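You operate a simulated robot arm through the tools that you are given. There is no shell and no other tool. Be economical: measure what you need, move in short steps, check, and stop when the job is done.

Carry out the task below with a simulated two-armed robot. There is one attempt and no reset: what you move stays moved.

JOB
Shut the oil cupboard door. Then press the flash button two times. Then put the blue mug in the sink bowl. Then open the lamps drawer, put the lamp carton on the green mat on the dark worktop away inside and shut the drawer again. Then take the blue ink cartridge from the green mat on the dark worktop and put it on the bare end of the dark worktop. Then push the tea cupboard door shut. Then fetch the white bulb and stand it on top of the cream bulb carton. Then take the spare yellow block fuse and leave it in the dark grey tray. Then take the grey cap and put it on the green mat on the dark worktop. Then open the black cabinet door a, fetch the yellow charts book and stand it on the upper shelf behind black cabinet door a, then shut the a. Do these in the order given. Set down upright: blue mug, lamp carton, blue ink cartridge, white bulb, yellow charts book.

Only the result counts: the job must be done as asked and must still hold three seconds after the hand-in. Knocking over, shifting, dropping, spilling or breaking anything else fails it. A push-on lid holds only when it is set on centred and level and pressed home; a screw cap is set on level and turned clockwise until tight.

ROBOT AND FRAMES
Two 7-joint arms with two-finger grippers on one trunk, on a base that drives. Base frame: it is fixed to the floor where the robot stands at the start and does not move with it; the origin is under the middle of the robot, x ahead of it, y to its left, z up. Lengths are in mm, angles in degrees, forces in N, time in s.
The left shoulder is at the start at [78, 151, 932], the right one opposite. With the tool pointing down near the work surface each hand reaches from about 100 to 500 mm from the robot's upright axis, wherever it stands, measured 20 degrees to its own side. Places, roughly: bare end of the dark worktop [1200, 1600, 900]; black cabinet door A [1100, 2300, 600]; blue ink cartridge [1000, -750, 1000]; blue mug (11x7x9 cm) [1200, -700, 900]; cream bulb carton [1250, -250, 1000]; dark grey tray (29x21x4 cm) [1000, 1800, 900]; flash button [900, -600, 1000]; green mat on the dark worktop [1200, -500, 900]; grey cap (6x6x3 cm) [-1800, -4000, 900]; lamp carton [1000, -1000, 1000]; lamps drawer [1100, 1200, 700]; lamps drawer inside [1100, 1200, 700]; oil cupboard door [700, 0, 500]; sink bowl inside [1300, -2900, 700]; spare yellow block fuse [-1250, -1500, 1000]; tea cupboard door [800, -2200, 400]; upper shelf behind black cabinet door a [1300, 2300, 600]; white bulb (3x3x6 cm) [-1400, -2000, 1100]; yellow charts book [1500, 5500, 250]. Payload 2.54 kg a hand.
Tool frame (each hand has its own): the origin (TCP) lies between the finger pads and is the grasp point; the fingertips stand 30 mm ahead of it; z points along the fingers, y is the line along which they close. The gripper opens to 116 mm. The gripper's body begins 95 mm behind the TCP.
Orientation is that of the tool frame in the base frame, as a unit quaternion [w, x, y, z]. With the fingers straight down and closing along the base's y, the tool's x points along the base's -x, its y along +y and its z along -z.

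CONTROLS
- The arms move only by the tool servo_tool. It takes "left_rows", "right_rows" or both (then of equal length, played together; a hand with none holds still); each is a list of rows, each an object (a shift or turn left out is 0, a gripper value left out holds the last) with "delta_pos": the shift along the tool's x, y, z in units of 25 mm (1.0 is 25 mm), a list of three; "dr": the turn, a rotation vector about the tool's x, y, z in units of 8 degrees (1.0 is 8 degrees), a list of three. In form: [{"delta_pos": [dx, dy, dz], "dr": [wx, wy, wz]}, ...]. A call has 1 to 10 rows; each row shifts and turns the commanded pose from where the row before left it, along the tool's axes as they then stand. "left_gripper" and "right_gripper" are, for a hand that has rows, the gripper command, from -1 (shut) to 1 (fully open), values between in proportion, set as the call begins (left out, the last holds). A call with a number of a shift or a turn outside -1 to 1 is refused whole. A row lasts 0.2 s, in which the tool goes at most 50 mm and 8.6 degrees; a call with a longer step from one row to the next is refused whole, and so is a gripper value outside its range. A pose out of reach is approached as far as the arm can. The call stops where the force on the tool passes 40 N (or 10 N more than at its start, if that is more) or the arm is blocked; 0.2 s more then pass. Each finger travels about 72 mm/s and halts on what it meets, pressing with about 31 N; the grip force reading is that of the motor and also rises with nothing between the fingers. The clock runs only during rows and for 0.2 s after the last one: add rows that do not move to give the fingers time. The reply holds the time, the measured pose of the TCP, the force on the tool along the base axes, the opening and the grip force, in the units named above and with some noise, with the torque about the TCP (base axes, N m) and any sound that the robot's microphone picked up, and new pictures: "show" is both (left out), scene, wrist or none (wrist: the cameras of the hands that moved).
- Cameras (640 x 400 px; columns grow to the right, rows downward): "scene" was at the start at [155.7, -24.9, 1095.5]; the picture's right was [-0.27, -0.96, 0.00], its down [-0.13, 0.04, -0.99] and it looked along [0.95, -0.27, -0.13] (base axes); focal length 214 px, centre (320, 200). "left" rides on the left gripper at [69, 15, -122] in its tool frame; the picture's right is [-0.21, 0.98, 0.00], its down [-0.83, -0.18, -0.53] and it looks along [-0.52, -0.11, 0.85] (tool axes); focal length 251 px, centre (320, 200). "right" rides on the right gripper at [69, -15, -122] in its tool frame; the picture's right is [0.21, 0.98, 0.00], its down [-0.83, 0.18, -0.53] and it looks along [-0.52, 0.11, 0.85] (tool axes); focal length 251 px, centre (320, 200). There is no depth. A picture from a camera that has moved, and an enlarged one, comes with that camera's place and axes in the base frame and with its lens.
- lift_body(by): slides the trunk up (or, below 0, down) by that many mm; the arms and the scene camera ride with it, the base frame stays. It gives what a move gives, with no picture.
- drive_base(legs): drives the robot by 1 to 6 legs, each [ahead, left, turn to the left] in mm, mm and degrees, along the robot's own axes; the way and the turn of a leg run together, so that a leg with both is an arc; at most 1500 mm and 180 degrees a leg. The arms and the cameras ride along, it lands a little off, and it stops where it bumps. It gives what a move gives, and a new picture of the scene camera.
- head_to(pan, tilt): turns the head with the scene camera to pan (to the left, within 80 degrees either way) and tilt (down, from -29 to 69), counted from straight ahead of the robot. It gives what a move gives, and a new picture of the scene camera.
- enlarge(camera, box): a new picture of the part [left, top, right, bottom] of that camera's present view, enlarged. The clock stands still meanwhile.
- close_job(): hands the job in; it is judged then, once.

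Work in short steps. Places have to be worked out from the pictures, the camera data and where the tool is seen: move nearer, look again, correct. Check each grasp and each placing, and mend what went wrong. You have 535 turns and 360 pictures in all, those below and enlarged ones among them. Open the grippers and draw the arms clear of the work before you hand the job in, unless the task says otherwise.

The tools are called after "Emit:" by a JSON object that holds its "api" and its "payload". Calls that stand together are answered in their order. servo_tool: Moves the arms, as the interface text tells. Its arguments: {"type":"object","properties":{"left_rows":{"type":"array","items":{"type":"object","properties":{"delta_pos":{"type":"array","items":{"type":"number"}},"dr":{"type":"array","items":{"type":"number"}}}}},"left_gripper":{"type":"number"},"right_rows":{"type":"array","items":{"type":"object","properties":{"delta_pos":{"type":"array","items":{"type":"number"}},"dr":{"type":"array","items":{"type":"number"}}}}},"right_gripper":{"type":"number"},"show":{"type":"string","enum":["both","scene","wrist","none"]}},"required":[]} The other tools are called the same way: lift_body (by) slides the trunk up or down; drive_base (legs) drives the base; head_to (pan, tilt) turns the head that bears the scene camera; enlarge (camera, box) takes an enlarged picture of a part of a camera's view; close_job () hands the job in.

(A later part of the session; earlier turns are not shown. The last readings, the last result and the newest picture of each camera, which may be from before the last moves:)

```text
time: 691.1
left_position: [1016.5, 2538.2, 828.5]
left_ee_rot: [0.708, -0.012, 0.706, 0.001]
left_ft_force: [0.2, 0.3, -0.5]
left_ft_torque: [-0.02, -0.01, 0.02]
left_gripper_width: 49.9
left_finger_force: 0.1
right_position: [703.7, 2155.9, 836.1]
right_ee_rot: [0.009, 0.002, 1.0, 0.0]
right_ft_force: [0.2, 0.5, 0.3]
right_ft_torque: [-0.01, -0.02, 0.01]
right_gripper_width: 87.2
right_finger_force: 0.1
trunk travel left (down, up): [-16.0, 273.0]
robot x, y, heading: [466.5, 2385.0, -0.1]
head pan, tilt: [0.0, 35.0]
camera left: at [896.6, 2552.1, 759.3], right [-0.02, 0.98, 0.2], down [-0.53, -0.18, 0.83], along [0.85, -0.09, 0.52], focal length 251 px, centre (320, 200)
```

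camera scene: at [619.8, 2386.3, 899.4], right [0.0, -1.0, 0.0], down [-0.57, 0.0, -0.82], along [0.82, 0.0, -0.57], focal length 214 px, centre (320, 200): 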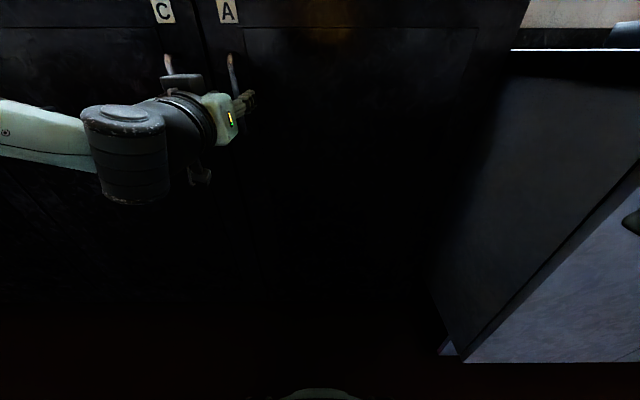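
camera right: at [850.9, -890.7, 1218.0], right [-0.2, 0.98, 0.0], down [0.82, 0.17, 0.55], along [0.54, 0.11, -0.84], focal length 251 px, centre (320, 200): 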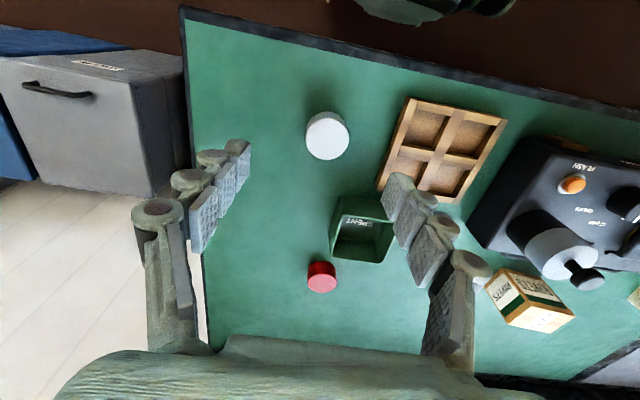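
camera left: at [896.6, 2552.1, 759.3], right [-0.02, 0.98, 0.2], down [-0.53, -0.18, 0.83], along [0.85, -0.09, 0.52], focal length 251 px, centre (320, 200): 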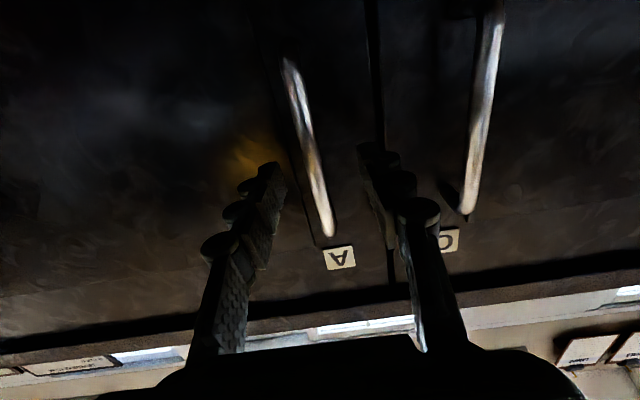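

Handle lies between the fingers. Advance 28 mm and close.

Emit:
{"api": "servo_tool", "payload": {"left_rows": [{"delta_pos": [0, 0, 0.6]}, {"delta_pos": [0, 0, 0.5]}], "show": "none"}}

Emit:
{"api": "servo_tool", "payload": {"left_rows": [{}, {}, {}, {}], "left_gripper": -1, "show": "wrist"}}

```text
time: 691.7
left_position: [1045.9, 2540.2, 829.1]
left_ee_rot: [0.708, -0.012, 0.706, 0.002]
left_ft_force: [0.1, 1.2, -0.8]
left_ft_torque: [-0.02, -0.03, -0.01]
left_gripper_width: 50.0
left_finger_force: 0.1
right_position: [704.9, 2155.7, 835.9]
right_ee_rot: [0.009, 0.002, 1.0, 0.001]
right_ft_force: [0.4, 0.2, -0.4]
right_ft_torque: [0.0, -0.01, 0.03]
right_gripper_width: 87.0
right_finger_force: 0.0
trunk travel left (down, up): [-16.0, 273.0]
robot x, y, heading: [464.1, 2388.4, 0.1]
head pan, tilt: [0.0, 35.0]
```

```text
time: 692.7
left_position: [1046.0, 2537.0, 830.3]
left_ee_rot: [0.708, -0.007, 0.707, 0.0]
left_ft_force: [1.8, -24.2, -1.6]
left_ft_torque: [0.41, -0.34, -0.15]
left_gripper_width: 10.1
left_finger_force: 36.9
right_position: [704.3, 2154.2, 836.2]
right_ee_rot: [0.008, 0.002, 1.0, 0.003]
right_ft_force: [0.2, 0.5, -0.3]
right_ft_torque: [0.02, -0.01, 0.03]
right_gripper_width: 86.9
right_finger_force: 0.1
trunk travel left (down, up): [-16.0, 273.0]
robot x, y, heading: [469.6, 2384.6, 0.0]
head pan, tilt: [0.0, 35.0]
camera left: at [924.6, 2550.0, 759.6], right [-0.01, 0.98, 0.21], down [-0.53, -0.18, 0.83], along [0.85, -0.1, 0.52], focal length 251 px, centre (320, 200)
```

left: 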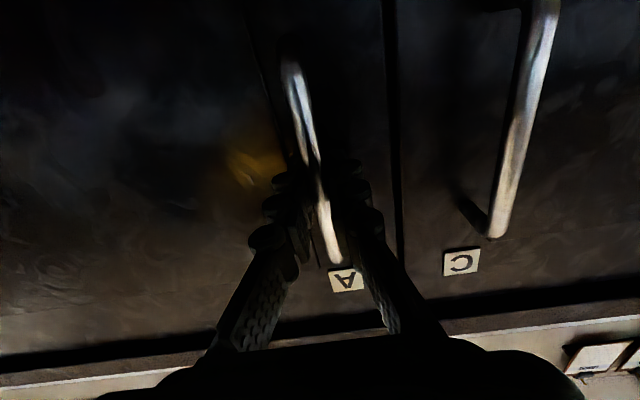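

Gripped. Pull the door open along its arc with the base.

Emit:
{"api": "drive_base", "payload": {"legs": [[-124, -25, 0], [-113, -56, 0]]}}

```text
time: 694.0
left_position: [926.8, 2511.3, 829.1]
left_ee_rot: [0.707, -0.003, 0.707, -0.003]
left_ft_force: [1.2, -1.7, 0.2]
left_ft_torque: [0.24, 0.12, -0.05]
left_gripper_width: 10.5
left_finger_force: 37.0
right_position: [587.7, 2132.5, 836.7]
right_ee_rot: [0.008, 0.0, 1.0, 0.002]
right_ft_force: [0.5, -0.5, 1.2]
right_ft_torque: [0.02, 0.02, 0.02]
right_gripper_width: 86.8
right_finger_force: 0.1
trunk travel left (down, up): [-16.0, 273.0]
robot x, y, heading: [349.9, 2358.6, -0.3]
head pan, tilt: [0.0, 35.0]
stopped in leg 1: the force on the tool passed its limit at 43 N (the readings are from after the stop); the commanded pose is now the measured one
camera scene: at [502.5, 2362.6, 899.4], right [0.0, -1.0, 0.0], down [-0.57, 0.0, -0.82], along [0.82, 0.0, -0.57], focal length 214 px, centre (320, 200)
```

scene: 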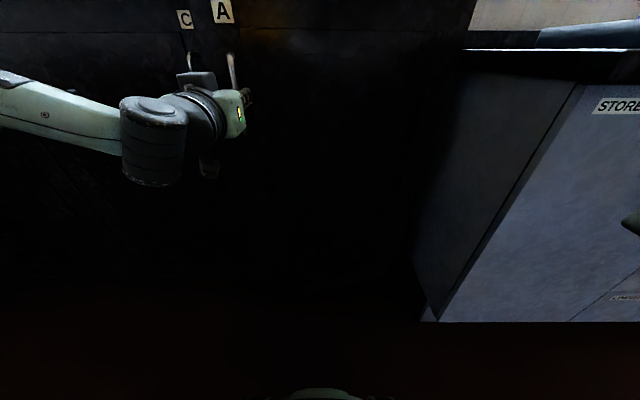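

Door is about 15° open. Continue in smaller legs.

Emit:
{"api": "drive_base", "payload": {"legs": [[-60, -25, 0]]}}

Emit:
{"api": "drive_base", "payload": {"legs": [[-55, -32, 0]]}}

```text
time: 695.0
left_position: [868.0, 2487.7, 829.2]
left_ee_rot: [0.707, -0.003, 0.707, -0.002]
left_ft_force: [3.3, -5.9, -0.3]
left_ft_torque: [0.12, -0.05, 0.11]
left_gripper_width: 11.0
left_finger_force: 37.7
right_position: [528.0, 2108.7, 837.0]
right_ee_rot: [0.009, 0.001, 1.0, 0.002]
right_ft_force: [-0.7, -0.6, -0.3]
right_ft_torque: [0.0, 0.01, -0.01]
right_gripper_width: 86.8
right_finger_force: 0.2
trunk travel left (down, up): [-16.0, 273.0]
robot x, y, heading: [285.9, 2336.8, 0.4]
head pan, tilt: [0.0, 35.0]
camera scene: at [443.7, 2337.7, 899.4], right [0.0, -1.0, 0.0], down [-0.57, 0.0, -0.82], along [0.82, 0.0, -0.57], focal length 214 px, centre (320, 200)
```

scene: 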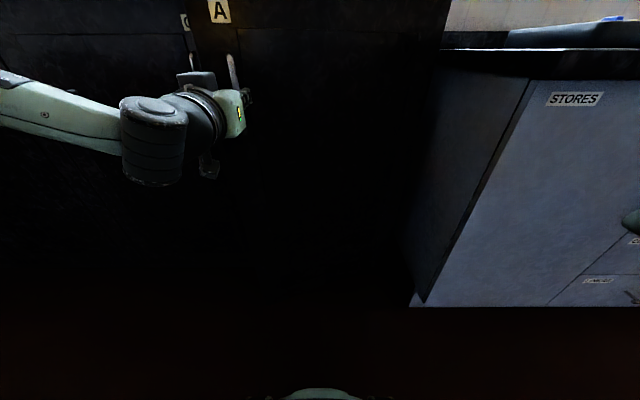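

```text
time: 696.0
left_position: [813.3, 2454.8, 829.0]
left_ee_rot: [0.707, -0.005, 0.707, -0.003]
left_ft_force: [-4.9, 7.4, 0.1]
left_ft_torque: [0.25, 0.19, 0.09]
left_gripper_width: 11.5
left_finger_force: 37.0
right_position: [474.2, 2077.1, 836.0]
right_ee_rot: [0.008, 0.001, 1.0, 0.001]
right_ft_force: [0.0, 0.0, -0.5]
right_ft_torque: [0.0, 0.01, -0.01]
right_gripper_width: 87.0
right_finger_force: 0.0
trunk travel left (down, up): [-16.0, 273.0]
robot x, y, heading: [234.5, 2304.9, 0.1]
head pan, tilt: [0.0, 35.0]
camera scene: at [388.9, 2306.0, 899.5], right [0.0, -1.0, 0.0], down [-0.57, 0.0, -0.82], along [0.82, 0.0, -0.57], focal length 214 px, centre (320, 200)
```

scene: 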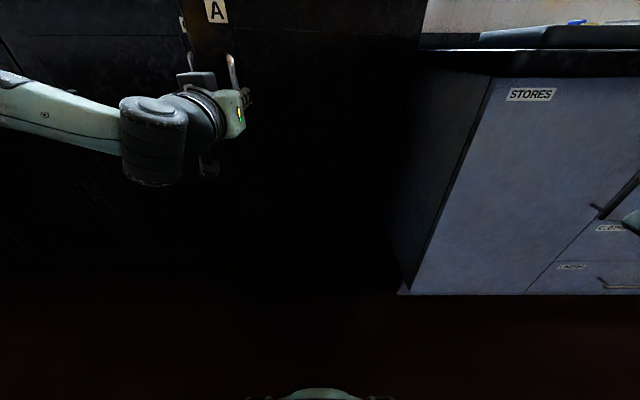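

Following well (hinge ≈ (1079,2071)). Continue opening to ~75°.

Emit:
{"api": "drive_base", "payload": {"legs": [[-44, -35, 0], [-42, -43, 0]]}}

Emit:
{"api": "drive_base", "payload": {"legs": [[-36, -48, 0], [-32, -54, 0]]}}

Emit:
{"api": "drive_base", "payload": {"legs": [[-22, -57, 0], [-16, -58, 0]]}}

```text
time: 697.7
left_position: [727.4, 2375.9, 829.0]
left_ee_rot: [0.708, -0.005, 0.707, -0.002]
left_ft_force: [-9.3, 8.1, -1.2]
left_ft_torque: [0.13, 0.07, -0.03]
left_gripper_width: 10.2
left_finger_force: 36.0
right_position: [386.4, 1996.4, 837.4]
right_ee_rot: [0.009, 0.001, 1.0, 0.002]
right_ft_force: [-0.3, -0.1, -0.4]
right_ft_torque: [-0.05, -0.01, -0.01]
right_gripper_width: 86.9
right_finger_force: 0.0
trunk travel left (down, up): [-16.0, 273.0]
robot x, y, heading: [149.0, 2228.1, 0.2]
head pan, tilt: [0.0, 35.0]
camera scene: at [302.8, 2227.8, 899.5], right [0.0, -1.0, 0.0], down [-0.57, 0.0, -0.82], along [0.82, 0.0, -0.57], focal length 214 px, centre (320, 200)
```

scene: 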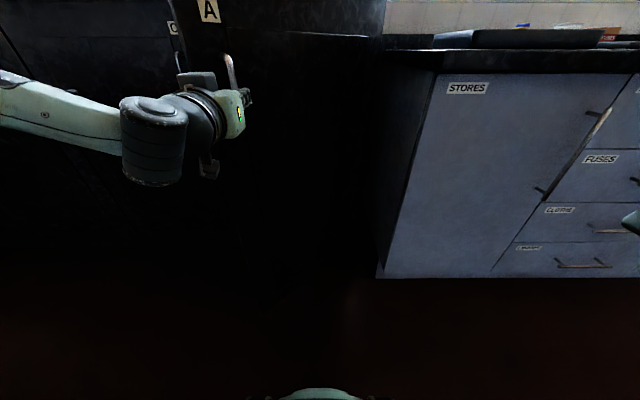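

```text
time: 699.6
left_position: [657.9, 2273.6, 829.1]
left_ee_rot: [0.707, -0.004, 0.707, -0.004]
left_ft_force: [-33.4, 17.4, -4.0]
left_ft_torque: [0.08, 0.12, -0.03]
left_gripper_width: 10.2
left_finger_force: 36.0
right_position: [318.3, 1895.4, 837.1]
right_ee_rot: [0.01, 0.002, 1.0, 0.0]
right_ft_force: [-0.1, -0.6, -0.2]
right_ft_torque: [-0.01, 0.0, -0.01]
right_gripper_width: 86.8
right_finger_force: 0.0
trunk travel left (down, up): [-16.0, 273.0]
robot x, y, heading: [82.5, 2122.2, 0.0]
head pan, tilt: [0.0, 35.0]
camera scene: at [233.1, 2125.6, 899.8], right [0.0, -1.0, 0.0], down [-0.57, 0.0, -0.82], along [0.82, 0.0, -0.57], focal length 214 px, centre (320, 200)
```

scene: 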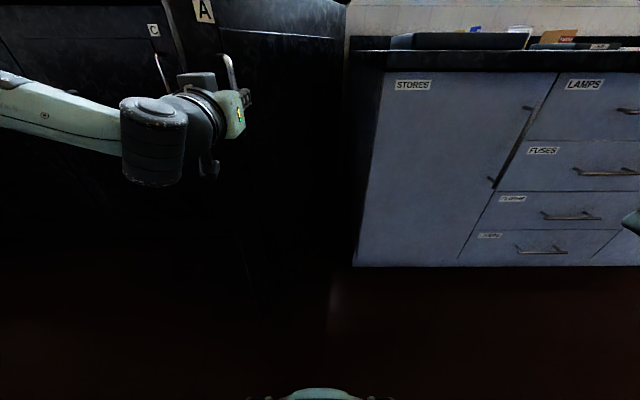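

```text
time: 701.7
left_position: [619.2, 2157.3, 829.5]
left_ee_rot: [0.707, -0.004, 0.707, -0.004]
left_ft_force: [-24.6, 4.4, -0.1]
left_ft_torque: [0.0, 0.21, -0.06]
left_gripper_width: 9.8
left_finger_force: 36.1
right_position: [278.3, 1777.9, 837.3]
right_ee_rot: [0.009, 0.002, 1.0, 0.0]
right_ft_force: [0.8, 0.6, 0.9]
right_ft_torque: [0.02, 0.01, 0.05]
right_gripper_width: 86.9
right_finger_force: 0.0
trunk travel left (down, up): [-16.0, 273.0]
robot x, y, heading: [41.3, 2009.2, -0.1]
head pan, tilt: [0.0, 35.0]
camera scene: at [194.8, 2008.2, 899.8], right [0.0, -1.0, 0.0], down [-0.57, 0.0, -0.82], along [0.82, 0.0, -0.57], focal length 214 px, centre (320, 200)
```

scene: 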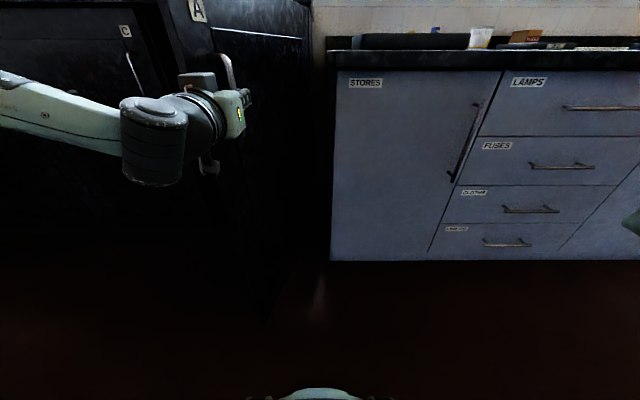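

About 75° open. Continue to ~90°.

Emit:
{"api": "drive_base", "payload": {"legs": [[-5, -58, 0], [2, -58, 0]]}}

```text
time: 703.8
left_position: [619.1, 2040.6, 830.7]
left_ee_rot: [0.708, -0.005, 0.707, -0.003]
left_ft_force: [2.8, 0.1, 5.2]
left_ft_torque: [0.05, 0.17, 0.01]
left_gripper_width: 8.3
left_finger_force: 35.0
right_position: [277.3, 1663.0, 837.2]
right_ee_rot: [0.009, 0.003, 1.0, 0.002]
right_ft_force: [-0.5, -1.2, 0.0]
right_ft_torque: [-0.01, 0.03, -0.02]
right_gripper_width: 86.8
right_finger_force: 0.0
trunk travel left (down, up): [-16.0, 273.0]
robot x, y, heading: [37.3, 1897.2, 0.1]
head pan, tilt: [0.0, 35.0]
camera scene: at [193.0, 1892.6, 899.6], right [0.0, -1.0, 0.0], down [-0.57, 0.0, -0.82], along [0.82, 0.0, -0.57], focal length 214 px, centre (320, 200)
```

scene: 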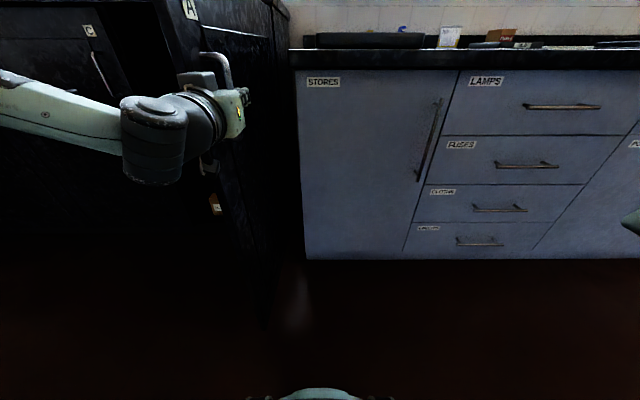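

Door stands ~90° open. Open the fingers a bit and back straight off.

Emit:
{"api": "servo_tool", "payload": {"left_rows": [{}, {}, {}], "left_gripper": -0.4, "show": "none"}}

Emit:
{"api": "drive_base", "payload": {"legs": [[-300, -20, 0]]}}

```text
time: 704.6
left_position: [617.9, 2042.0, 828.5]
left_ee_rot: [0.708, -0.002, 0.707, -0.004]
left_ft_force: [0.3, 0.4, 0.6]
left_ft_torque: [0.01, 0.04, 0.02]
left_gripper_width: 34.7
left_finger_force: 0.0
right_position: [276.5, 1662.7, 836.6]
right_ee_rot: [0.008, 0.003, 1.0, 0.003]
right_ft_force: [0.0, -0.3, -0.5]
right_ft_torque: [-0.02, 0.02, 0.0]
right_gripper_width: 87.2
right_finger_force: 0.0
trunk travel left (down, up): [-16.0, 273.0]
robot x, y, heading: [37.6, 1894.9, -0.0]
head pan, tilt: [0.0, 35.0]
```

```text
time: 706.6
left_position: [327.6, 2022.8, 829.0]
left_ee_rot: [0.707, -0.004, 0.707, -0.003]
left_ft_force: [0.7, -0.6, -0.8]
left_ft_torque: [-0.02, 0.02, -0.01]
left_gripper_width: 34.8
left_finger_force: 0.1
right_position: [-14.6, 1643.7, 834.4]
right_ee_rot: [0.009, 0.001, 1.0, 0.001]
right_ft_force: [-0.6, 0.7, -0.8]
right_ft_torque: [0.0, -0.01, -0.01]
right_gripper_width: 87.4
right_finger_force: 0.1
trunk travel left (down, up): [-16.0, 273.0]
robot x, y, heading: [-249.6, 1873.8, 0.3]
head pan, tilt: [0.0, 35.0]
camera scene: at [-97.9, 1873.7, 899.4], right [0.0, -1.0, 0.0], down [-0.57, 0.0, -0.82], along [0.82, 0.0, -0.57], focal length 214 px, centre (320, 200)
```

scene: 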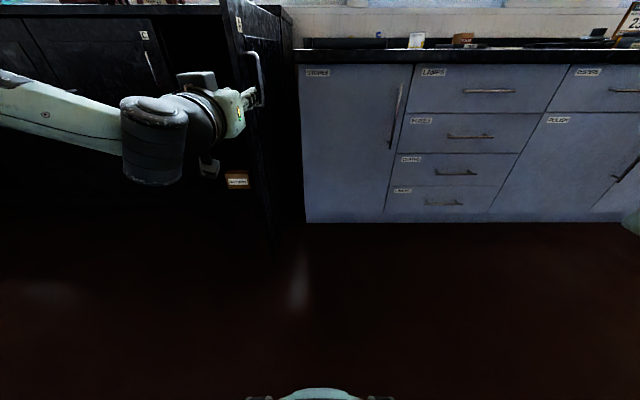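

Move left to look into the opened cabinet.

Emit:
{"api": "drive_base", "payload": {"legs": [[40, 500, 0.5]]}}

Emit:
{"api": "head_to", "payload": {"pan": -5, "tilt": 10}}

```text
time: 711.9
left_position: [355.9, 2537.1, 829.5]
left_ee_rot: [0.707, -0.013, 0.707, 0.006]
left_ft_force: [-0.2, -0.3, 0.0]
left_ft_torque: [0.0, -0.01, 0.0]
left_gripper_width: 34.6
left_finger_force: 0.1
right_position: [25.2, 2149.9, 836.7]
right_ee_rot: [0.008, -0.01, 1.0, 0.001]
right_ft_force: [0.4, 0.7, 0.4]
right_ft_torque: [-0.03, -0.01, 0.0]
right_gripper_width: 86.8
right_finger_force: 0.1
trunk travel left (down, up): [-16.0, 273.0]
robot x, y, heading: [-218.6, 2375.5, 1.5]
head pan, tilt: [0.0, 35.0]
camera scene: at [-64.5, 2378.3, 899.4], right [0.02, -1.0, 0.0], down [-0.57, -0.01, -0.82], along [0.82, 0.02, -0.57], focal length 214 px, centre (320, 200)
```

scene: 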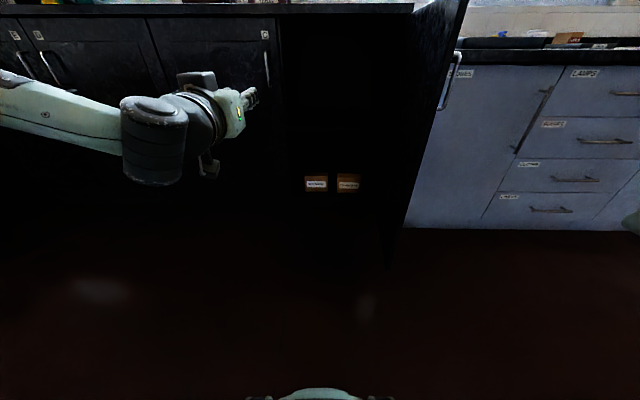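

```text
time: 712.8
left_position: [357.3, 2538.4, 827.9]
left_ee_rot: [0.707, -0.012, 0.707, 0.006]
left_ft_force: [-0.2, -0.4, 0.4]
left_ft_torque: [0.01, 0.0, 0.0]
left_gripper_width: 34.8
left_finger_force: 0.0
right_position: [24.8, 2149.5, 836.4]
right_ee_rot: [0.008, -0.01, 1.0, 0.002]
right_ft_force: [-0.1, -0.4, 0.1]
right_ft_torque: [0.01, 0.03, -0.01]
right_gripper_width: 87.0
right_finger_force: 0.0
trunk travel left (down, up): [-16.0, 273.0]
robot x, y, heading: [-220.0, 2373.7, 1.4]
head pan, tilt: [-5.0, 10.0]
camera scene: at [-59.7, 2370.3, 939.5], right [-0.06, -1.0, 0.0], down [-0.17, 0.01, -0.98], along [0.98, -0.06, -0.17], focal length 214 px, centre (320, 200)
```

scene: 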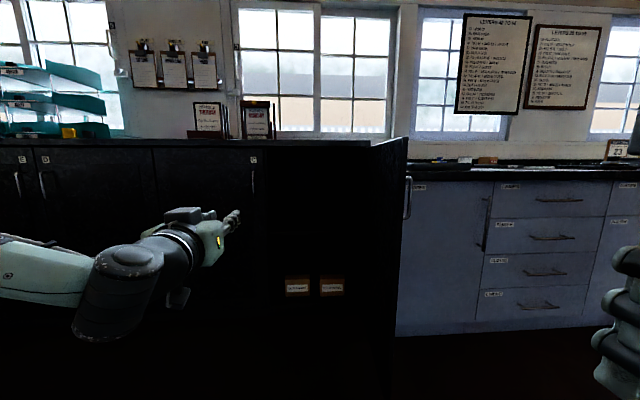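

Emit:
{"api": "enlarge", "payload": {"camera": "scene", "box": [240, 130, 420, 330]}}

```text
2.00 times, centred on (330, 230) of scene
camera zoom: at [-59.7, 2370.3, 939.5], right [-0.06, -1.0, 0.0], down [-0.17, 0.01, -0.98], along [0.98, -0.06, -0.17], focal length 429 px, centre (300, 140)
```

zoom: 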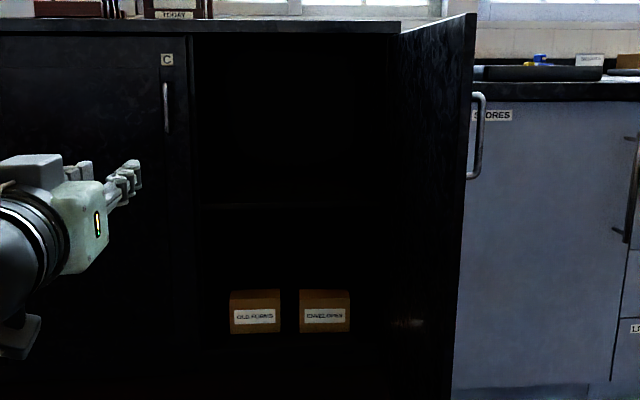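

Upper shelf front is at about z≈550 and empty. Now find the yellow charts book near (1500,5500,250): turn left and drive along the room.

Emit:
{"api": "lift_body", "payload": {"by": 200}}

Emit:
{"api": "drive_base", "payload": {"legs": [[0, 0, 88.5], [1400, 0, 0]]}}

Emit:
{"api": "head_to", "payload": {"pan": -25, "tilt": 20}}

```text
time: 715.0
left_position: [357.8, 2538.2, 1030.1]
left_ee_rot: [0.707, -0.014, 0.707, 0.006]
left_ft_force: [0.3, -0.3, -0.5]
left_ft_torque: [-0.05, 0.02, 0.02]
left_gripper_width: 34.9
left_finger_force: 0.0
right_position: [25.1, 2149.6, 1036.0]
right_ee_rot: [0.008, -0.011, 1.0, 0.002]
right_ft_force: [-0.9, 0.9, -0.1]
right_ft_torque: [0.0, 0.01, 0.03]
right_gripper_width: 87.1
right_finger_force: 0.0
trunk travel left (down, up): [-216.0, 73.0]
robot x, y, heading: [-222.3, 2374.5, 1.5]
head pan, tilt: [-5.0, 10.0]
```

```text
time: 726.0
left_position: [-404.9, 4372.0, 1029.4]
left_ee_rot: [-0.497, 0.509, -0.491, -0.504]
left_ft_force: [0.1, 1.0, -0.7]
left_ft_torque: [0.0, -0.01, -0.02]
left_gripper_width: 34.9
left_finger_force: 0.0
right_position: [-19.3, 4038.9, 1036.6]
right_ee_rot: [-0.004, 0.713, -0.701, -0.007]
right_ft_force: [0.5, -0.6, -0.3]
right_ft_torque: [0.0, 0.0, -0.01]
right_gripper_width: 86.8
right_finger_force: 0.1
trunk travel left (down, up): [-216.0, 73.0]
robot x, y, heading: [-246.7, 3795.4, 91.1]
head pan, tilt: [-5.0, 10.0]
camera scene: at [-240.6, 3956.5, 1139.5], right [1.0, -0.07, 0.0], down [-0.01, -0.17, -0.98], along [0.07, 0.98, -0.17], focal length 214 px, centre (320, 200)
```

scene: 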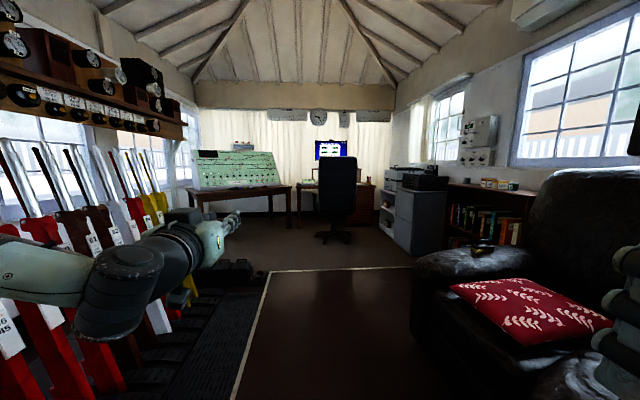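

```text
time: 726.8
left_position: [-405.0, 4371.6, 1029.0]
left_ee_rot: [-0.498, 0.508, -0.491, -0.503]
left_ft_force: [-0.3, -0.7, -0.5]
left_ft_torque: [-0.01, 0.01, -0.01]
left_gripper_width: 35.0
left_finger_force: 0.1
right_position: [-18.8, 4039.0, 1036.8]
right_ee_rot: [-0.005, 0.713, -0.701, -0.008]
right_ft_force: [-0.1, 0.3, 0.6]
right_ft_torque: [-0.03, -0.02, -0.04]
right_gripper_width: 87.1
right_finger_force: 0.1
trunk travel left (down, up): [-216.0, 73.0]
robot x, y, heading: [-242.5, 3792.8, 91.1]
head pan, tilt: [-25.0, 20.0]
camera scene: at [-209.2, 3948.9, 1123.3], right [0.91, -0.4, 0.0], down [-0.14, -0.31, -0.94], along [0.38, 0.86, -0.34], focal length 214 px, centre (320, 200)
```

scene: 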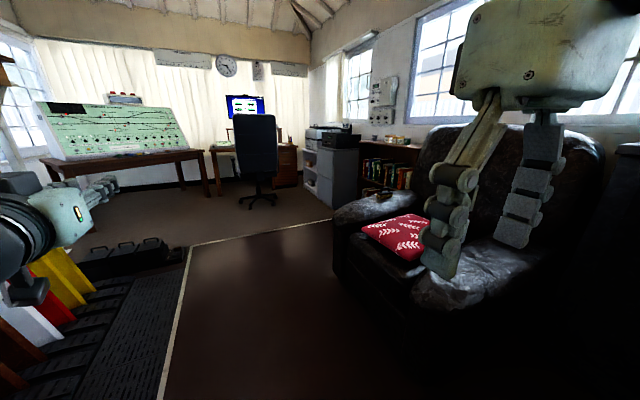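

I keep clear of the levers at left and the armchair at right: shift right 200 mm, then go forward past the chair.

Emit:
{"api": "drive_base", "payload": {"legs": [[0, -200, -1.0], [1400, 0, 0]]}}

Emit:
{"api": "head_to", "payload": {"pan": -60, "tilt": 25}}

```text
time: 736.1
left_position: [-195.2, 5808.6, 1029.0]
left_ee_rot: [-0.502, 0.504, -0.496, -0.499]
left_ft_force: [-0.3, 0.4, 0.2]
left_ft_torque: [0.02, -0.01, 0.0]
left_gripper_width: 34.8
left_finger_force: 0.2
right_position: [185.0, 5469.1, 1036.4]
right_ee_rot: [-0.005, 0.707, -0.707, -0.008]
right_ft_force: [-0.1, -0.4, -0.1]
right_ft_torque: [0.0, 0.01, 0.01]
right_gripper_width: 87.1
right_finger_force: 0.1
trunk travel left (down, up): [-216.0, 73.0]
robot x, y, heading: [-44.2, 5230.3, 90.0]
head pan, tilt: [-25.0, 20.0]
camera scene: at [-5.9, 5382.3, 1123.3], right [0.91, -0.42, 0.0], down [-0.14, -0.31, -0.94], along [0.39, 0.85, -0.34], focal length 214 px, centre (320, 200)
```

scene: 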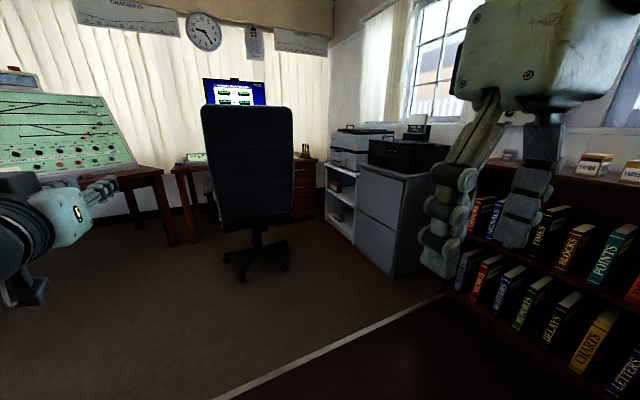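

```text
time: 737.1
left_position: [-195.7, 5808.4, 1028.7]
left_ee_rot: [-0.501, 0.503, -0.496, -0.499]
left_ft_force: [1.0, -0.4, -0.3]
left_ft_torque: [-0.03, -0.01, 0.0]
left_gripper_width: 34.8
left_finger_force: 0.1
right_position: [185.5, 5469.2, 1037.3]
right_ee_rot: [0.005, -0.707, 0.707, 0.008]
right_ft_force: [0.3, 0.0, 0.5]
right_ft_torque: [0.0, -0.04, -0.01]
right_gripper_width: 86.9
right_finger_force: 0.0
trunk travel left (down, up): [-216.0, 73.0]
robot x, y, heading: [-43.8, 5228.1, 90.2]
head pan, tilt: [-60.0, 25.0]
camera scene: at [34.6, 5344.1, 1115.2], right [0.5, -0.86, 0.0], down [-0.36, -0.21, -0.91], along [0.78, 0.46, -0.42], focal length 214 px, centre (320, 200)
```

scene: 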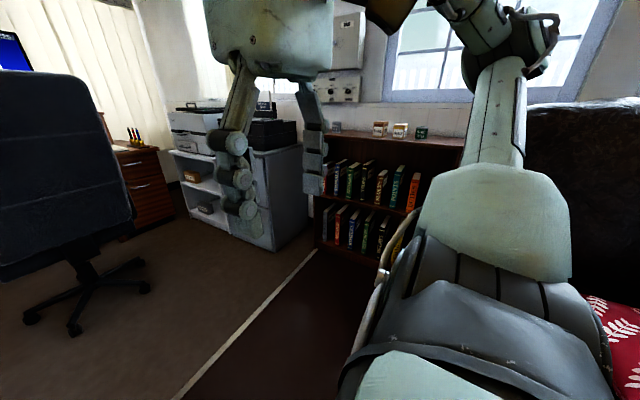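

CHARTS (yellow) is on the lower shelf, around (1335,5480). I move forward and turn to face the bookcase.

Emit:
{"api": "drive_base", "payload": {"legs": [[270, 0, 0], [0, 0, -90]]}}

Emit:
{"api": "head_to", "payload": {"pan": 0, "tilt": 30}}

```text
time: 743.0
left_position: [536.2, 5641.0, 1027.9]
left_ee_rot: [0.708, -0.002, 0.707, -0.006]
left_ft_force: [0.6, 0.6, 0.3]
left_ft_torque: [0.01, 0.01, 0.01]
left_gripper_width: 34.7
left_finger_force: 0.1
right_position: [192.7, 5264.2, 1035.8]
right_ee_rot: [0.009, 0.006, 1.0, 0.003]
right_ft_force: [-0.4, -0.1, -0.8]
right_ft_torque: [-0.01, -0.04, 0.0]
right_gripper_width: 87.2
right_finger_force: 0.1
trunk travel left (down, up): [-216.0, 73.0]
robot x, y, heading: [-45.2, 5496.4, -0.4]
head pan, tilt: [-60.0, 25.0]
camera scene: at [67.7, 5416.0, 1115.2], right [-0.87, -0.49, 0.0], down [-0.21, 0.37, -0.91], along [0.45, -0.79, -0.42], focal length 214 px, centre (320, 200)
```

scene: 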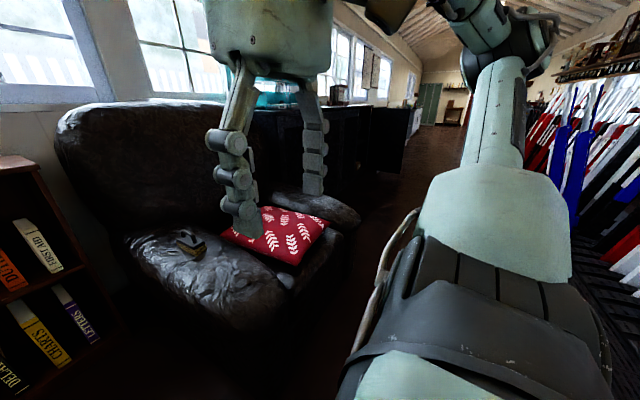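

```text
time: 744.3
left_position: [537.1, 5641.5, 1028.8]
left_ee_rot: [0.707, -0.001, 0.707, -0.006]
left_ft_force: [0.0, -0.5, -0.2]
left_ft_torque: [0.0, 0.0, 0.0]
left_gripper_width: 34.8
left_finger_force: 0.1
right_position: [191.8, 5265.1, 1036.3]
right_ee_rot: [0.009, 0.006, 1.0, 0.002]
right_ft_force: [-0.4, 0.1, -0.3]
right_ft_torque: [-0.01, 0.01, 0.01]
right_gripper_width: 86.9
right_finger_force: 0.0
trunk travel left (down, up): [-216.0, 73.0]
robot x, y, heading: [-41.7, 5496.0, -0.4]
head pan, tilt: [0.0, 30.0]
camera scene: at [112.8, 5495.4, 1107.2], right [-0.01, -1.0, 0.0], down [-0.5, 0.0, -0.87], along [0.87, -0.01, -0.5], focal length 214 px, centre (320, 200)
```

scene: 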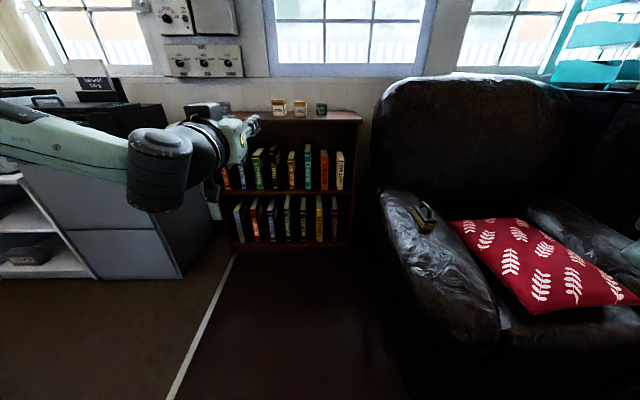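

Emit:
{"api": "enlarge", "payload": {"camera": "scene", "box": [220, 130, 370, 260]}}

```text
3.08 times, centred on (295, 195) of scene
camera zoom: at [112.8, 5495.4, 1107.2], right [-0.01, -1.0, 0.0], down [-0.5, 0.0, -0.87], along [0.87, -0.01, -0.5], focal length 660 px, centre (397, 215)
```

zoom: 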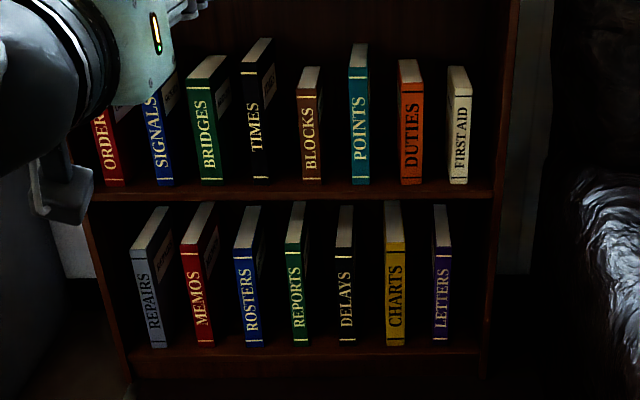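

Books stand freely with gaps; CHARTS spine at x≈1260, y≈5478, z≈109–389 (≈280 tall, 170 deep). First I return the left hand to tool-down/tucked and tilt the right hand 45° forward.

Emit:
{"api": "servo_tool", "payload": {"left_rows": [{"dr": [0, 1, 0], "delta_pos": [0, 0.4, -0.5]}, {"dr": [0, 1, 0], "delta_pos": [0, 0.4, -0.5]}, {"dr": [0, 1, 0], "delta_pos": [0, 0.4, -0.5]}, {"dr": [0, 1, 0], "delta_pos": [0, 0.4, -0.5]}, {"dr": [0, 1, 0]}, {"dr": [0, 1, 0]}, {"dr": [0, 1, 0]}, {"dr": [0, 1, 0]}, {"dr": [0, 1, 0]}, {"dr": [0, 1, 0]}], "right_rows": [{"dr": [0, -1, 0], "delta_pos": [-1, 0, 0]}, {"dr": [0, -1, 0], "delta_pos": [-1, 0, 0]}, {"dr": [0, -1, 0], "delta_pos": [-1, 0, 0]}, {"dr": [0, -1, 0], "delta_pos": [-1, 0, 0]}, {"dr": [0, -1, 0], "delta_pos": [-1, 0, 0.5]}, {"dr": [0, -0.6, 0], "delta_pos": [-1, 0, 0.5]}, {"delta_pos": [-0.7, 0, 0.7]}, {"delta_pos": [-0.7, 0, 0.7]}, {}, {}], "right_gripper": 0.38, "show": "scene"}}

```text
time: 746.5
left_position: [489.5, 5681.8, 1038.7]
left_ee_rot: [0.085, 0.003, 0.996, -0.005]
left_ft_force: [0.0, 0.6, 0.4]
left_ft_torque: [0.01, -0.02, -0.03]
left_gripper_width: 34.8
left_finger_force: 0.1
right_position: [394.0, 5263.7, 1067.3]
right_ee_rot: [0.388, 0.007, 0.921, -0.002]
right_ft_force: [0.2, -0.1, -0.9]
right_ft_torque: [0.03, -0.01, -0.01]
right_gripper_width: 79.9
right_finger_force: 0.0
trunk travel left (down, up): [-216.0, 73.0]
robot x, y, heading: [-44.0, 5498.2, -0.4]
head pan, tilt: [0.0, 30.0]
camera scene: at [113.1, 5495.4, 1107.1], right [-0.01, -1.0, 0.0], down [-0.5, 0.0, -0.87], along [0.87, -0.01, -0.5], focal length 214 px, centre (320, 200)
```

scene: 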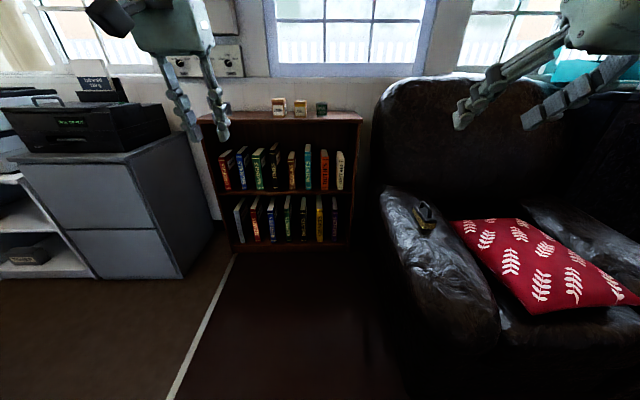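

Tuck the left hand back, lower the trunk fully, and approach the bookcase keeping left of the armchair.

Emit:
{"api": "servo_tool", "payload": {"left_rows": [{"delta_pos": [1, 0.3, 0]}, {"delta_pos": [1, 0.3, 0]}, {"delta_pos": [1, 0.3, 0]}, {"delta_pos": [1, 0.3, 0]}, {"delta_pos": [1, 0.3, 0]}, {"delta_pos": [1, 0.3, 0]}, {"delta_pos": [1, 0.3, 0]}, {"delta_pos": [1, 0.3, 0]}], "show": "none"}}

Emit:
{"api": "lift_body", "payload": {"by": -210}}

Emit:
{"api": "drive_base", "payload": {"legs": [[450, 160, 0.4]]}}

```text
time: 748.3
left_position: [290.6, 5744.9, 1002.9]
left_ee_rot: [0.089, 0.004, 0.996, -0.006]
left_ft_force: [0.6, -0.3, 0.1]
left_ft_torque: [0.01, -0.01, 0.02]
left_gripper_width: 34.6
left_finger_force: 0.1
right_position: [394.1, 5263.9, 1068.9]
right_ee_rot: [0.389, 0.006, 0.921, -0.001]
right_ft_force: [0.5, -0.6, 0.1]
right_ft_torque: [0.03, 0.03, 0.0]
right_gripper_width: 80.3
right_finger_force: 0.1
trunk travel left (down, up): [-216.0, 73.0]
robot x, y, heading: [-42.5, 5492.5, -0.6]
head pan, tilt: [0.0, 30.0]
```

```text
time: 750.5
left_position: [290.3, 5744.4, 791.9]
left_ee_rot: [0.088, 0.004, 0.996, -0.005]
left_ft_force: [-0.1, -0.7, 0.6]
left_ft_torque: [0.01, 0.0, -0.01]
left_gripper_width: 34.7
left_finger_force: 0.0
right_position: [393.4, 5263.8, 859.1]
right_ee_rot: [0.39, 0.006, 0.921, -0.001]
right_ft_force: [1.4, 0.7, -0.6]
right_ft_torque: [-0.03, 0.02, 0.01]
right_gripper_width: 80.1
right_finger_force: 0.0
trunk travel left (down, up): [-6.0, 283.0]
robot x, y, heading: [-43.6, 5495.8, -0.5]
head pan, tilt: [0.0, 30.0]
```

```text
time: 753.4
left_position: [742.0, 5891.4, 792.6]
left_ee_rot: [0.088, 0.004, 0.996, -0.005]
left_ft_force: [0.1, 0.6, 0.1]
left_ft_torque: [0.04, -0.03, 0.04]
left_gripper_width: 34.7
left_finger_force: 0.2
right_position: [844.0, 5411.6, 858.7]
right_ee_rot: [0.389, 0.007, 0.921, -0.002]
right_ft_force: [-0.4, -0.3, -0.3]
right_ft_torque: [0.03, 0.04, 0.0]
right_gripper_width: 80.1
right_finger_force: 0.0
trunk travel left (down, up): [-6.0, 283.0]
robot x, y, heading: [403.9, 5643.7, -0.6]
head pan, tilt: [0.0, 30.0]
camera scene: at [562.7, 5643.6, 897.2], right [-0.01, -1.0, 0.0], down [-0.5, 0.01, -0.87], along [0.87, -0.01, -0.5], focal length 214 px, centre (320, 200)
```

scene: 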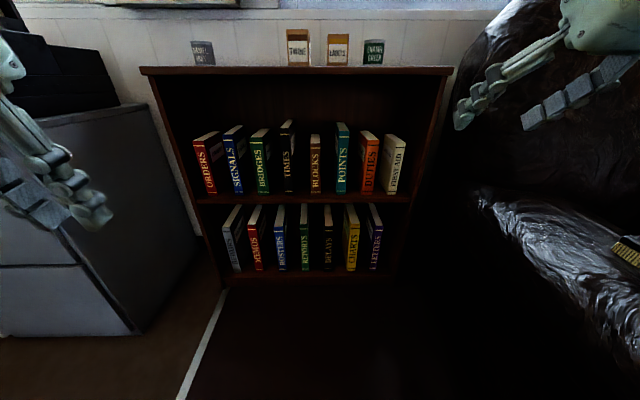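

Lower the right hand 250 mm while still clear of the bookcase.

Emit:
{"api": "servo_tool", "payload": {"right_rows": [{"delta_pos": [0.72, 0, 0.7]}, {"delta_pos": [0.72, 0, 0.7]}, {"delta_pos": [0.72, 0, 0.7]}, {"delta_pos": [0.72, 0, 0.7]}, {"delta_pos": [0.72, 0, 0.7]}, {"delta_pos": [0.72, 0, 0.7]}, {"delta_pos": [0.72, 0, 0.7]}, {"delta_pos": [0.72, 0, 0.7]}, {"delta_pos": [0.72, 0, 0.7]}, {"delta_pos": [0.72, 0, 0.7]}], "show": "none"}}

Emit:
{"api": "servo_tool", "payload": {"right_rows": [{"delta_pos": [0.72, 0, 0.7]}, {"delta_pos": [0.72, 0, 0.7]}, {"delta_pos": [0.72, 0, 0.7]}, {"delta_pos": [0.72, 0, 0.7]}, {"delta_pos": [0.72, 0, 0.7]}, {"delta_pos": [0.72, 0, 0.7]}], "show": "both"}}

```text
time: 755.6
left_position: [741.5, 5892.4, 793.4]
left_ee_rot: [0.089, 0.004, 0.996, -0.005]
left_ft_force: [-0.3, 0.8, 0.5]
left_ft_torque: [0.02, 0.0, 0.0]
left_gripper_width: 34.8
left_finger_force: 0.1
right_position: [898.5, 5407.7, 631.4]
right_ee_rot: [0.388, 0.007, 0.922, -0.002]
right_ft_force: [-0.4, -0.5, -0.3]
right_ft_torque: [-0.02, 0.0, 0.0]
right_gripper_width: 80.1
right_finger_force: 0.2
right hand out of reach, approached as far as the arm can: row 4, 5, 6, 7, 8, 9, 10
trunk travel left (down, up): [-6.0, 283.0]
robot x, y, heading: [406.7, 5643.2, -0.8]
head pan, tilt: [0.0, 30.0]
```

```text
time: 757.0
left_position: [741.5, 5891.7, 792.5]
left_ee_rot: [0.088, 0.004, 0.996, -0.006]
left_ft_force: [-0.2, 1.1, -0.1]
left_ft_torque: [-0.03, 0.01, -0.01]
left_gripper_width: 34.8
left_finger_force: 0.1
right_position: [898.7, 5407.0, 481.3]
right_ee_rot: [0.389, 0.008, 0.921, -0.002]
right_ft_force: [0.4, 0.1, -0.8]
right_ft_torque: [-0.04, 0.06, 0.01]
right_gripper_width: 79.9
right_finger_force: 0.1
trunk travel left (down, up): [-6.0, 283.0]
robot x, y, heading: [404.6, 5641.1, -0.4]
head pan, tilt: [0.0, 30.0]
camera scene: at [562.6, 5643.5, 897.3], right [-0.01, -1.0, 0.0], down [-0.5, 0.01, -0.87], along [0.87, -0.01, -0.5], focal length 214 px, centre (320, 200)
camera right: at [762.2, 5394.1, 516.7], right [-0.13, 0.98, -0.15], down [0.2, 0.18, 0.96], along [0.97, 0.1, -0.21], focal length 251 px, centre (320, 200)
```

scene: 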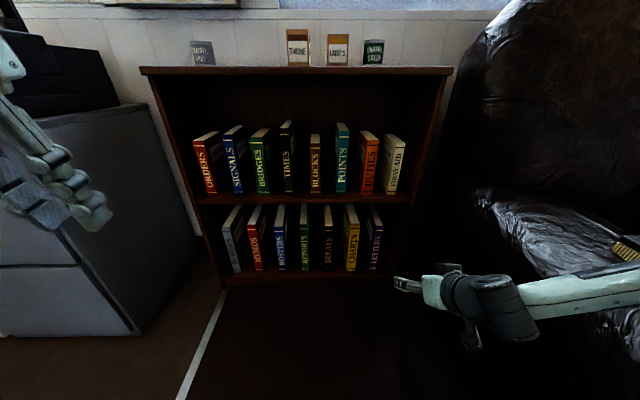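
right: 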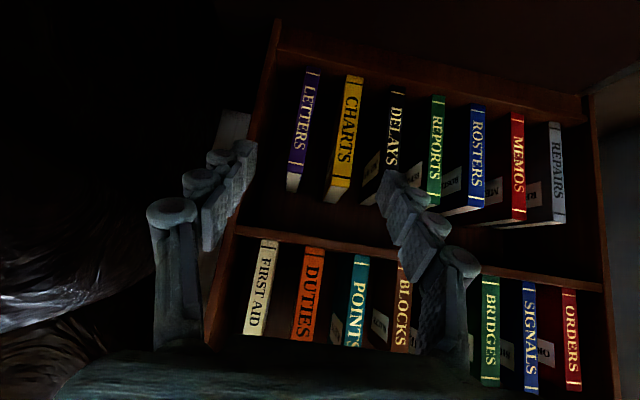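

CHARTS is at x≈1268 (spine), y≈5480, z 102–380. Drive so the right hand stands off in front of the book, staying left of the armchair.

Emit:
{"api": "drive_base", "payload": {"legs": [[0, 75, 0.5], [290, 0, 0]]}}

Emit:
{"api": "servo_tool", "payload": {"right_rows": [{"delta_pos": [0.4, 0, 0.4]}], "show": "both"}}

```text
time: 759.9
left_position: [1021.2, 5965.6, 792.9]
left_ee_rot: [0.088, 0.001, 0.996, -0.005]
left_ft_force: [-0.5, -1.0, 0.3]
left_ft_torque: [-0.03, -0.01, 0.01]
left_gripper_width: 34.8
left_finger_force: 0.1
right_position: [1179.6, 5483.6, 479.7]
right_ee_rot: [0.389, 0.005, 0.921, -0.001]
right_ft_force: [0.9, 0.2, -0.9]
right_ft_torque: [0.01, 0.02, -0.02]
right_gripper_width: 80.2
right_finger_force: 0.1
trunk travel left (down, up): [-6.0, 283.0]
robot x, y, heading: [687.0, 5720.2, -0.1]
head pan, tilt: [0.0, 30.0]
camera scene: at [843.1, 5716.8, 897.2], right [-0.01, -1.0, 0.0], down [-0.5, 0.0, -0.87], along [0.87, 0.0, -0.5], focal length 214 px, centre (320, 200)
```

scene: 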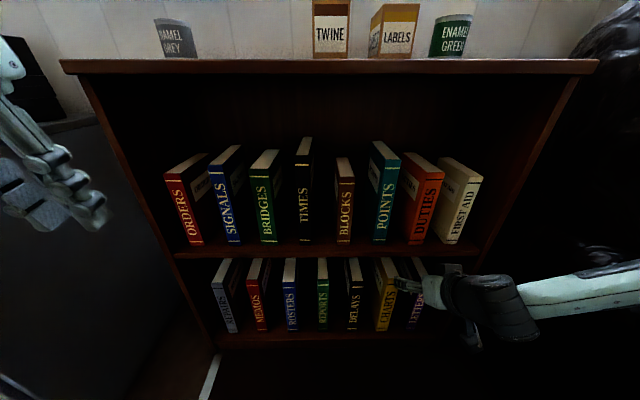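

```text
time: 760.3
left_position: [1020.3, 5965.8, 792.5]
left_ee_rot: [0.087, 0.001, 0.996, -0.005]
left_ft_force: [-0.3, -0.1, 0.3]
left_ft_torque: [0.01, -0.01, 0.0]
left_gripper_width: 34.9
left_finger_force: 0.1
right_position: [1183.8, 5484.2, 474.0]
right_ee_rot: [0.386, 0.005, 0.923, -0.001]
right_ft_force: [0.0, -0.2, -0.4]
right_ft_torque: [0.01, 0.01, 0.03]
right_gripper_width: 79.7
right_finger_force: 0.1
right hand out of reach, approached as far as the arm can: row 1
trunk travel left (down, up): [-6.0, 283.0]
robot x, y, heading: [683.0, 5717.9, -0.3]
head pan, tilt: [0.0, 30.0]
camera scene: at [843.1, 5716.8, 897.2], right [-0.01, -1.0, 0.0], down [-0.5, 0.0, -0.87], along [0.87, 0.0, -0.5], focal length 214 px, centre (320, 200)
camera right: at [1047.8, 5470.3, 511.6], right [-0.14, 0.98, -0.15], down [0.2, 0.18, 0.96], along [0.97, 0.1, -0.22], focal length 251 px, centre (320, 200)
```

scene: 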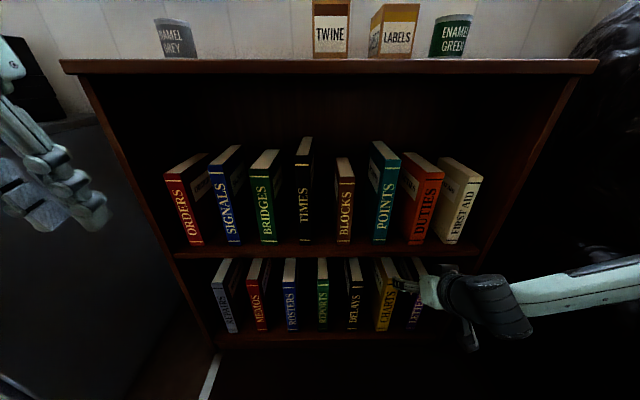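
right: 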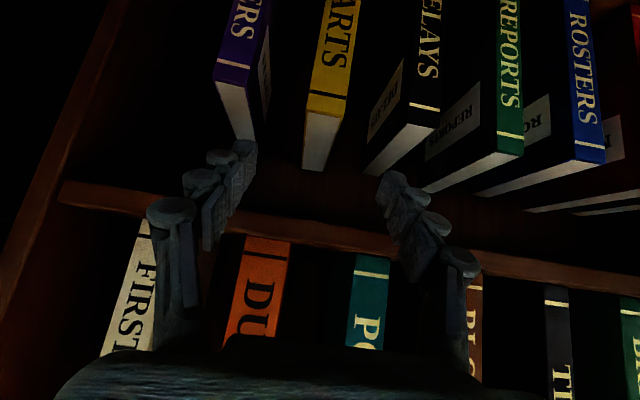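

Near the arm's limit here; I retract the hand 120 mm and bring the base 120 mm closer so it can go lower.

Emit:
{"api": "servo_tool", "payload": {"right_rows": [{"delta_pos": [0.7, 0, -0.72]}, {"delta_pos": [0.7, 0, -0.72]}, {"delta_pos": [0.7, 0, -0.72]}, {"delta_pos": [0.7, 0, -0.72]}, {"delta_pos": [0.7, 0, -0.72]}], "show": "none"}}

Emit:
{"api": "servo_tool", "payload": {"right_rows": [{"delta_pos": [0.72, 0, 0.7]}, {"delta_pos": [0.72, 0, 0.7]}, {"delta_pos": [0.72, 0, 0.7]}, {"delta_pos": [0.72, 0, 0.7]}], "show": "scene"}}

```text
time: 761.5
left_position: [1020.5, 5965.1, 793.2]
left_ee_rot: [0.089, 0.001, 0.996, -0.005]
left_ft_force: [-0.8, 0.0, 0.5]
left_ft_torque: [0.03, -0.01, -0.03]
left_gripper_width: 35.0
left_finger_force: 0.1
right_position: [1153.3, 5483.4, 489.6]
right_ee_rot: [0.386, 0.006, 0.923, -0.001]
right_ft_force: [1.3, 0.0, 0.6]
right_ft_torque: [-0.03, 0.01, 0.01]
right_gripper_width: 80.0
right_finger_force: 0.0
right hand out of reach, approached as far as the arm can: row 1, 2, 3, 4, 5
trunk travel left (down, up): [-6.0, 283.0]
robot x, y, heading: [686.1, 5714.3, -0.6]
head pan, tilt: [0.0, 30.0]
```

```text
time: 762.5
left_position: [1020.5, 5965.9, 793.6]
left_ee_rot: [0.088, 0.001, 0.996, -0.005]
left_ft_force: [0.5, -0.4, 0.4]
left_ft_torque: [-0.02, 0.0, 0.05]
left_gripper_width: 34.9
left_finger_force: 0.2
right_position: [1193.3, 5501.6, 463.2]
right_ee_rot: [0.384, 0.006, 0.923, -0.002]
right_ft_force: [0.0, 0.3, 0.3]
right_ft_torque: [-0.03, 0.0, -0.05]
right_gripper_width: 80.0
right_finger_force: 0.0
right hand out of reach, approached as far as the arm can: row 1, 2, 3, 4
trunk travel left (down, up): [-6.0, 283.0]
robot x, y, heading: [689.7, 5714.8, -0.2]
head pan, tilt: [0.0, 30.0]
camera scene: at [843.1, 5716.8, 897.2], right [-0.01, -1.0, 0.0], down [-0.5, 0.0, -0.87], along [0.87, 0.0, -0.5], focal length 214 px, centre (320, 200)
```

scene: 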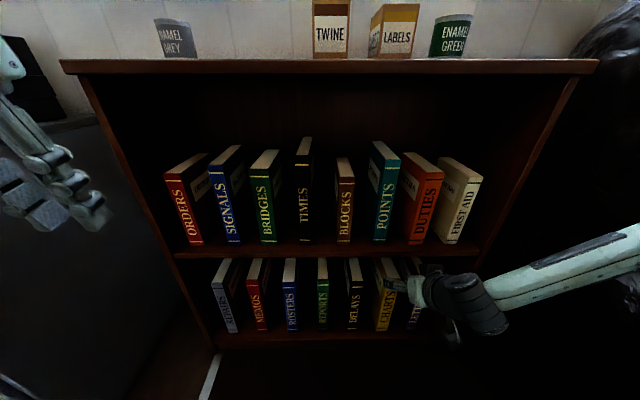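

The reachable path runs forward-down, which is the approach direction anyway. Correct y and advance along the tool axis a little, then check.

Emit:
{"api": "servo_tool", "payload": {"right_rows": [{"delta_pos": [0, -0.72, 0]}, {"delta_pos": [0, 0, 0.8]}, {"delta_pos": [0, 0, 0.4]}], "show": "wrist"}}

```text
time: 763.3
left_position: [1020.9, 5966.1, 793.0]
left_ee_rot: [0.088, 0.002, 0.996, -0.005]
left_ft_force: [1.3, -1.2, 0.1]
left_ft_torque: [0.0, -0.02, 0.05]
left_gripper_width: 34.8
left_finger_force: 0.0
right_position: [1219.4, 5486.1, 456.2]
right_ee_rot: [0.385, 0.005, 0.923, -0.001]
right_ft_force: [0.1, 0.0, -0.2]
right_ft_torque: [0.0, 0.03, -0.01]
right_gripper_width: 80.0
right_finger_force: 0.1
right hand out of reach, approached as far as the arm can: row 1, 2, 3
trunk travel left (down, up): [-6.0, 283.0]
robot x, y, heading: [687.6, 5715.3, -0.1]
head pan, tilt: [0.0, 30.0]
camera right: at [1083.5, 5473.6, 494.3], right [-0.14, 0.98, -0.15], down [0.2, 0.18, 0.96], along [0.97, 0.1, -0.22], focal length 251 px, centre (320, 200)
```

right: 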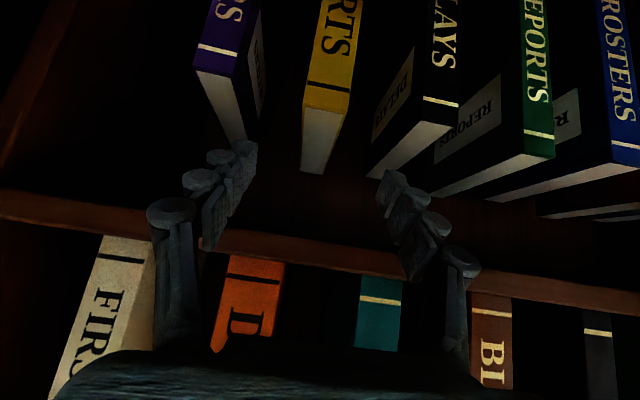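

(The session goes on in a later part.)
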